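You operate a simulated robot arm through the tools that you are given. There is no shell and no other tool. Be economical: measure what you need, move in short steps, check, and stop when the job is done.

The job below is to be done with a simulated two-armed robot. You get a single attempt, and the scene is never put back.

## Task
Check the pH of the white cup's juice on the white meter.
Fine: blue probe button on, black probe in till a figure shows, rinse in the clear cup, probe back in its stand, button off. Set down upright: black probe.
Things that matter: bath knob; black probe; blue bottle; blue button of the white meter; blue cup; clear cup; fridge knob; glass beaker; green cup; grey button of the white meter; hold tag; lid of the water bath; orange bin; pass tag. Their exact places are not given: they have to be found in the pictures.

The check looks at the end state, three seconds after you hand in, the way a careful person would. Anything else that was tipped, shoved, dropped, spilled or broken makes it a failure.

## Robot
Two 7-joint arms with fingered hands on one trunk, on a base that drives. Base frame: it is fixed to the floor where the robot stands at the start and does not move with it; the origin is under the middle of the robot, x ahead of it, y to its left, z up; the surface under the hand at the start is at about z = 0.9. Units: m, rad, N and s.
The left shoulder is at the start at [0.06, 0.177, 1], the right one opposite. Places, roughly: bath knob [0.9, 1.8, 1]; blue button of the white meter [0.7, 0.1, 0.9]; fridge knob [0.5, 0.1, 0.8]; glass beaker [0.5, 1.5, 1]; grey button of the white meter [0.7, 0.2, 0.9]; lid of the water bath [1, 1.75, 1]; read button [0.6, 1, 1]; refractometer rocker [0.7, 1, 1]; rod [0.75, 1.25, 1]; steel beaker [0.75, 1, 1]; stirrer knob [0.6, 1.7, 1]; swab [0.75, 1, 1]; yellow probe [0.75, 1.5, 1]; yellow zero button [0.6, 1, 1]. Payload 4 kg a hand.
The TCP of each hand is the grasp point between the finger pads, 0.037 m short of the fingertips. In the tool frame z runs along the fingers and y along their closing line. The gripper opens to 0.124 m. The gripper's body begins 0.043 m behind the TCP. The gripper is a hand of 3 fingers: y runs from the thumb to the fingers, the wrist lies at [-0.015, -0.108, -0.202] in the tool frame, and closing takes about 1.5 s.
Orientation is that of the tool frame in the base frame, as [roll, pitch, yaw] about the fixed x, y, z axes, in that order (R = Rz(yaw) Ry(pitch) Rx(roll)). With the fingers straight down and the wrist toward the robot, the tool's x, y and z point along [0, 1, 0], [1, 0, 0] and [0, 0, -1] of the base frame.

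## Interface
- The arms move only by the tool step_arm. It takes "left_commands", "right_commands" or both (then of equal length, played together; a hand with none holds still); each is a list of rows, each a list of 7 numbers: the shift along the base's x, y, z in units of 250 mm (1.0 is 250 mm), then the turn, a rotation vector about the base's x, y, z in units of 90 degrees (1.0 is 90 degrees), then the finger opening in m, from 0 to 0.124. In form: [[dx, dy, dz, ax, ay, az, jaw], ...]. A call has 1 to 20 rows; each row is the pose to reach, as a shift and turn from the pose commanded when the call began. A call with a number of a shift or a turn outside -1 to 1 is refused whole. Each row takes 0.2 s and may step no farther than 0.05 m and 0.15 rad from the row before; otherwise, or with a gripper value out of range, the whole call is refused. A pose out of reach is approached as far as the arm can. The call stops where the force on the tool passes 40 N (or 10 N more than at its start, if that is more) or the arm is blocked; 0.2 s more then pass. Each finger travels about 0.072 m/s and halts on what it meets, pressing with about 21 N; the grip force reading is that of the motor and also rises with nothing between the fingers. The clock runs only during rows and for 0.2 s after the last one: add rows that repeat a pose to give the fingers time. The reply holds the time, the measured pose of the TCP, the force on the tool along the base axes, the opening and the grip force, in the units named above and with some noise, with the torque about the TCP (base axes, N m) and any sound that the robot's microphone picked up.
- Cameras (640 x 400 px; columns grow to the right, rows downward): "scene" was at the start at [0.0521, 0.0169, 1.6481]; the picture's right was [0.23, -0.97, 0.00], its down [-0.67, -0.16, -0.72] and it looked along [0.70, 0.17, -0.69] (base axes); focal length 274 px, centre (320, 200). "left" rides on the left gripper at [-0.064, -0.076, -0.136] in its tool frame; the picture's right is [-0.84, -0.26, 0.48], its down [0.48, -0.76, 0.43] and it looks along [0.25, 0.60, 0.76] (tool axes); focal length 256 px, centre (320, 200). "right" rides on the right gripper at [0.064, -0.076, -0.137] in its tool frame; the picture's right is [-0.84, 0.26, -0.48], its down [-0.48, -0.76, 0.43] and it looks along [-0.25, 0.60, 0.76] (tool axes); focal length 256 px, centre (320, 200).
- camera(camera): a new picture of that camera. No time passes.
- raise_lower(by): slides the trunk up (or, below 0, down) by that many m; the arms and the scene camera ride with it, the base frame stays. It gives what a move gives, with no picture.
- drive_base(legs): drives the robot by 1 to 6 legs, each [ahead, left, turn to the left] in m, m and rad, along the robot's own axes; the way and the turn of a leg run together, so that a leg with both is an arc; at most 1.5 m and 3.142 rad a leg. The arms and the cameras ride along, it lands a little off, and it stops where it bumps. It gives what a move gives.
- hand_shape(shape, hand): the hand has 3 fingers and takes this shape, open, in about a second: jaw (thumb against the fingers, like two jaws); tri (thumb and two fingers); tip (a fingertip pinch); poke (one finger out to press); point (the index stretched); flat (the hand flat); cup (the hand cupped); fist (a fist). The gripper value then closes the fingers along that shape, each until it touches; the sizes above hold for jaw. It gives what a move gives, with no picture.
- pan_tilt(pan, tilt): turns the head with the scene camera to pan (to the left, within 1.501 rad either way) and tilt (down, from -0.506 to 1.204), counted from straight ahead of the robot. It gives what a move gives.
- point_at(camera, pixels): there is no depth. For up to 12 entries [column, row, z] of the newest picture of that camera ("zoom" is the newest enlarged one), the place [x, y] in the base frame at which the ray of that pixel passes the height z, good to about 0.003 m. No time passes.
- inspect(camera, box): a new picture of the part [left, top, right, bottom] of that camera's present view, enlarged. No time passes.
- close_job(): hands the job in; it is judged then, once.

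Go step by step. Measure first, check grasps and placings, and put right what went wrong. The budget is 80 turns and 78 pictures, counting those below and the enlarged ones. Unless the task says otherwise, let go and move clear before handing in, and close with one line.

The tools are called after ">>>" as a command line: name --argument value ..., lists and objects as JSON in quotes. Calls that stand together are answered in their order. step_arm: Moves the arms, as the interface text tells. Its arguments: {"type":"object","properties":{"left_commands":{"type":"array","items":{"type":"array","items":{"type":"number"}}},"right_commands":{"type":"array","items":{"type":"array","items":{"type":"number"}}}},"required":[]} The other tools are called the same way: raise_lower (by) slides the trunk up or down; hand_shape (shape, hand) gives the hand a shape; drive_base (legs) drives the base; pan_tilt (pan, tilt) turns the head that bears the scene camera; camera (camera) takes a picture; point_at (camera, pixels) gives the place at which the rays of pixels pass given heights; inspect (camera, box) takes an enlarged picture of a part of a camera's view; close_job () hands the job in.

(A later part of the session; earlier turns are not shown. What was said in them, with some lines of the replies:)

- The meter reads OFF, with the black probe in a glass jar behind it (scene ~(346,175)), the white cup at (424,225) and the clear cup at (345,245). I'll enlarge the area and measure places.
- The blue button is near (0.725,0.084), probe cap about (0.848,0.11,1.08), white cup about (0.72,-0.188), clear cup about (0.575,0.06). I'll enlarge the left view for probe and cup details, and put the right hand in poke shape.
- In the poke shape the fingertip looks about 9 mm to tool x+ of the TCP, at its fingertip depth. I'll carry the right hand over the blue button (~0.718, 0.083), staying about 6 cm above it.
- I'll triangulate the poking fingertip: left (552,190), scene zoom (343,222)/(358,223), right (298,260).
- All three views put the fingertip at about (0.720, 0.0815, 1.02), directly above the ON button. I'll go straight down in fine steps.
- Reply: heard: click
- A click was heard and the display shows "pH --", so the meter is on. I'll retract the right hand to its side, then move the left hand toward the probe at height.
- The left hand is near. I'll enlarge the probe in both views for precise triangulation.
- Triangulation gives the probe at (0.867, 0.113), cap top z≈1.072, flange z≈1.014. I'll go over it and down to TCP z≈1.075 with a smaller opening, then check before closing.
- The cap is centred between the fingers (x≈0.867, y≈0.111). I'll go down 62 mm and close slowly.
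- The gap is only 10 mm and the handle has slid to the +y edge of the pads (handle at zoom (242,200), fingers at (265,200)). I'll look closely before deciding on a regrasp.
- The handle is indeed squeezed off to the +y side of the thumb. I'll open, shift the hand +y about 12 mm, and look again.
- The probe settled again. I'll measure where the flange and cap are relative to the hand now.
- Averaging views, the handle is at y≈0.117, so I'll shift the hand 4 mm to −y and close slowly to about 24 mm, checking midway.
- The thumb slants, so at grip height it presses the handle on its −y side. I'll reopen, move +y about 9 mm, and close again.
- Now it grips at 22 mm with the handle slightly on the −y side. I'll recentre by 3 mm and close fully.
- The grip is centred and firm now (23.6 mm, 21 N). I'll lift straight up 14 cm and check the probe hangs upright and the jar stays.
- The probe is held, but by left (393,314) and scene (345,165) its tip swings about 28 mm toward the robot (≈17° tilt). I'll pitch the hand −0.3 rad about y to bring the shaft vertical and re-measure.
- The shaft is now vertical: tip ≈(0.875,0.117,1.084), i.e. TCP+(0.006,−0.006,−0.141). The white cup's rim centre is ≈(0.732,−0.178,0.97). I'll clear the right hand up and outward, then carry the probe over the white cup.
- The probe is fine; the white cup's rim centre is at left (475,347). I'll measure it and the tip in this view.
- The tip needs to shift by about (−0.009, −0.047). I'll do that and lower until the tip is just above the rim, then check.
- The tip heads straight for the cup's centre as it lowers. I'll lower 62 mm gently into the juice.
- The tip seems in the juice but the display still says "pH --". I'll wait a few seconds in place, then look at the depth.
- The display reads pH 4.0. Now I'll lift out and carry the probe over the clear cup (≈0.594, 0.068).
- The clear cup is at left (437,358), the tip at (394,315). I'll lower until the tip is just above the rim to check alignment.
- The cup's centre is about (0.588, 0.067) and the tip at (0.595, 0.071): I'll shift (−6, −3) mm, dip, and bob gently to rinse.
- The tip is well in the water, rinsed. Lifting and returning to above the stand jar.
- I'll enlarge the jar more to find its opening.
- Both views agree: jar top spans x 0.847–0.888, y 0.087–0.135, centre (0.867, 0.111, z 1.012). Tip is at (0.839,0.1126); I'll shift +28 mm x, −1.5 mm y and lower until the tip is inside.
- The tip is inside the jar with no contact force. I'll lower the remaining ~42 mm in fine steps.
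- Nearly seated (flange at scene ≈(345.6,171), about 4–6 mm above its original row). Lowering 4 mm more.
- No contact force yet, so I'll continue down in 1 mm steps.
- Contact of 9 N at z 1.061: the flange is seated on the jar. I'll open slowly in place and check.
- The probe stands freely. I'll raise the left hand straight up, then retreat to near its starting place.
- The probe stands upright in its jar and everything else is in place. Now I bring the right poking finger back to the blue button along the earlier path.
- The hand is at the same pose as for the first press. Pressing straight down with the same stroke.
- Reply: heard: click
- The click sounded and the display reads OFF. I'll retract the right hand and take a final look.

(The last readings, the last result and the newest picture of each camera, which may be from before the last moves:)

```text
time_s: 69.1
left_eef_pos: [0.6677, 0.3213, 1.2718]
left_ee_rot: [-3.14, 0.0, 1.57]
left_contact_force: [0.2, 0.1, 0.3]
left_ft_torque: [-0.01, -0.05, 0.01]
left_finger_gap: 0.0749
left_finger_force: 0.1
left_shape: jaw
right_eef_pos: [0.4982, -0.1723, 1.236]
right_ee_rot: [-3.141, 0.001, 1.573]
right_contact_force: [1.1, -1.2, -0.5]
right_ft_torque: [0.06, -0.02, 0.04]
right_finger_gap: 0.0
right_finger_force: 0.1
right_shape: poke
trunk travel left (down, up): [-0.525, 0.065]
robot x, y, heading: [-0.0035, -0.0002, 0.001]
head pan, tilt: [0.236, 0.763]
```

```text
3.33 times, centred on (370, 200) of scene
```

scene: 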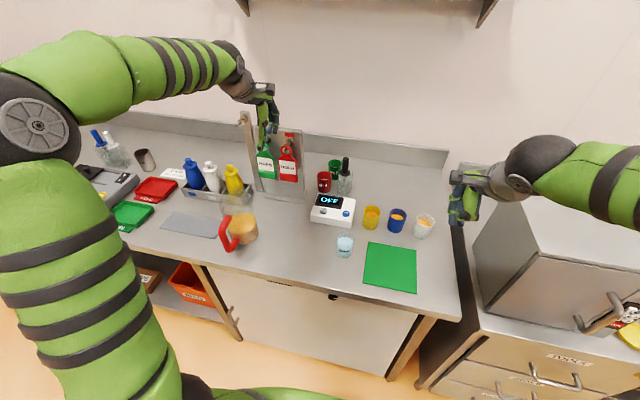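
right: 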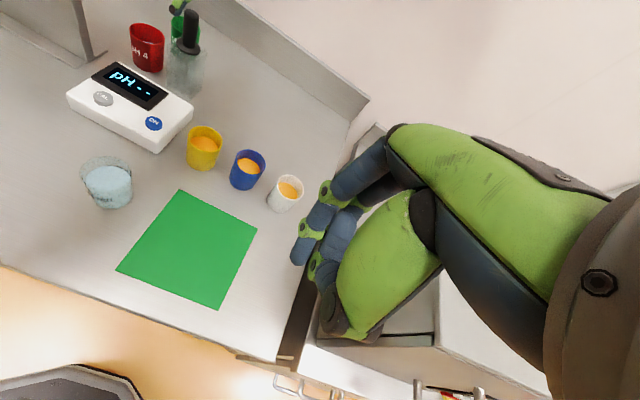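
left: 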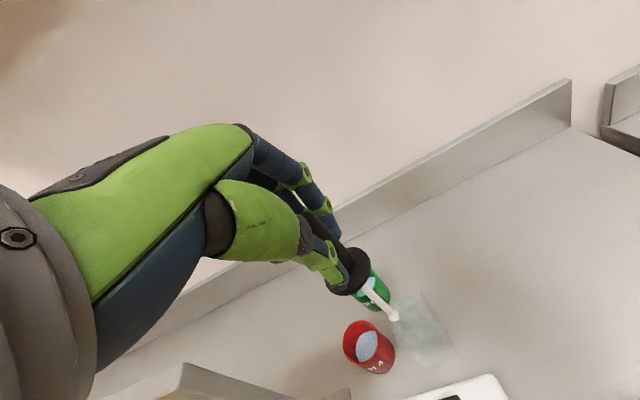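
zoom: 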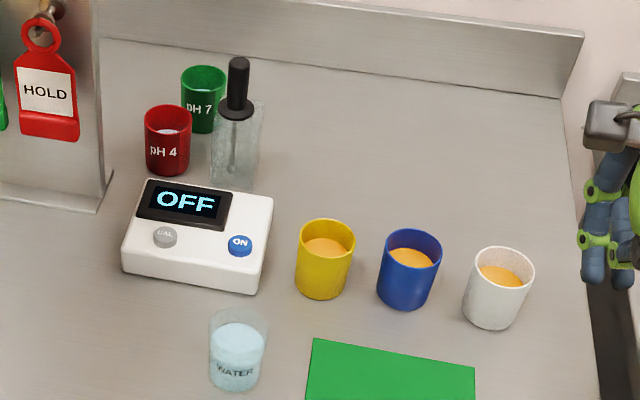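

The meter is off, the probe stands upright in its jar, and all cups are where they were. Handing in.

>>> close_job

```text
The job is handed in.
```

The white cup's juice read pH 4.0 on the white meter; the probe was rinsed in the clear cup and is back upright in its stand, and the meter is off.
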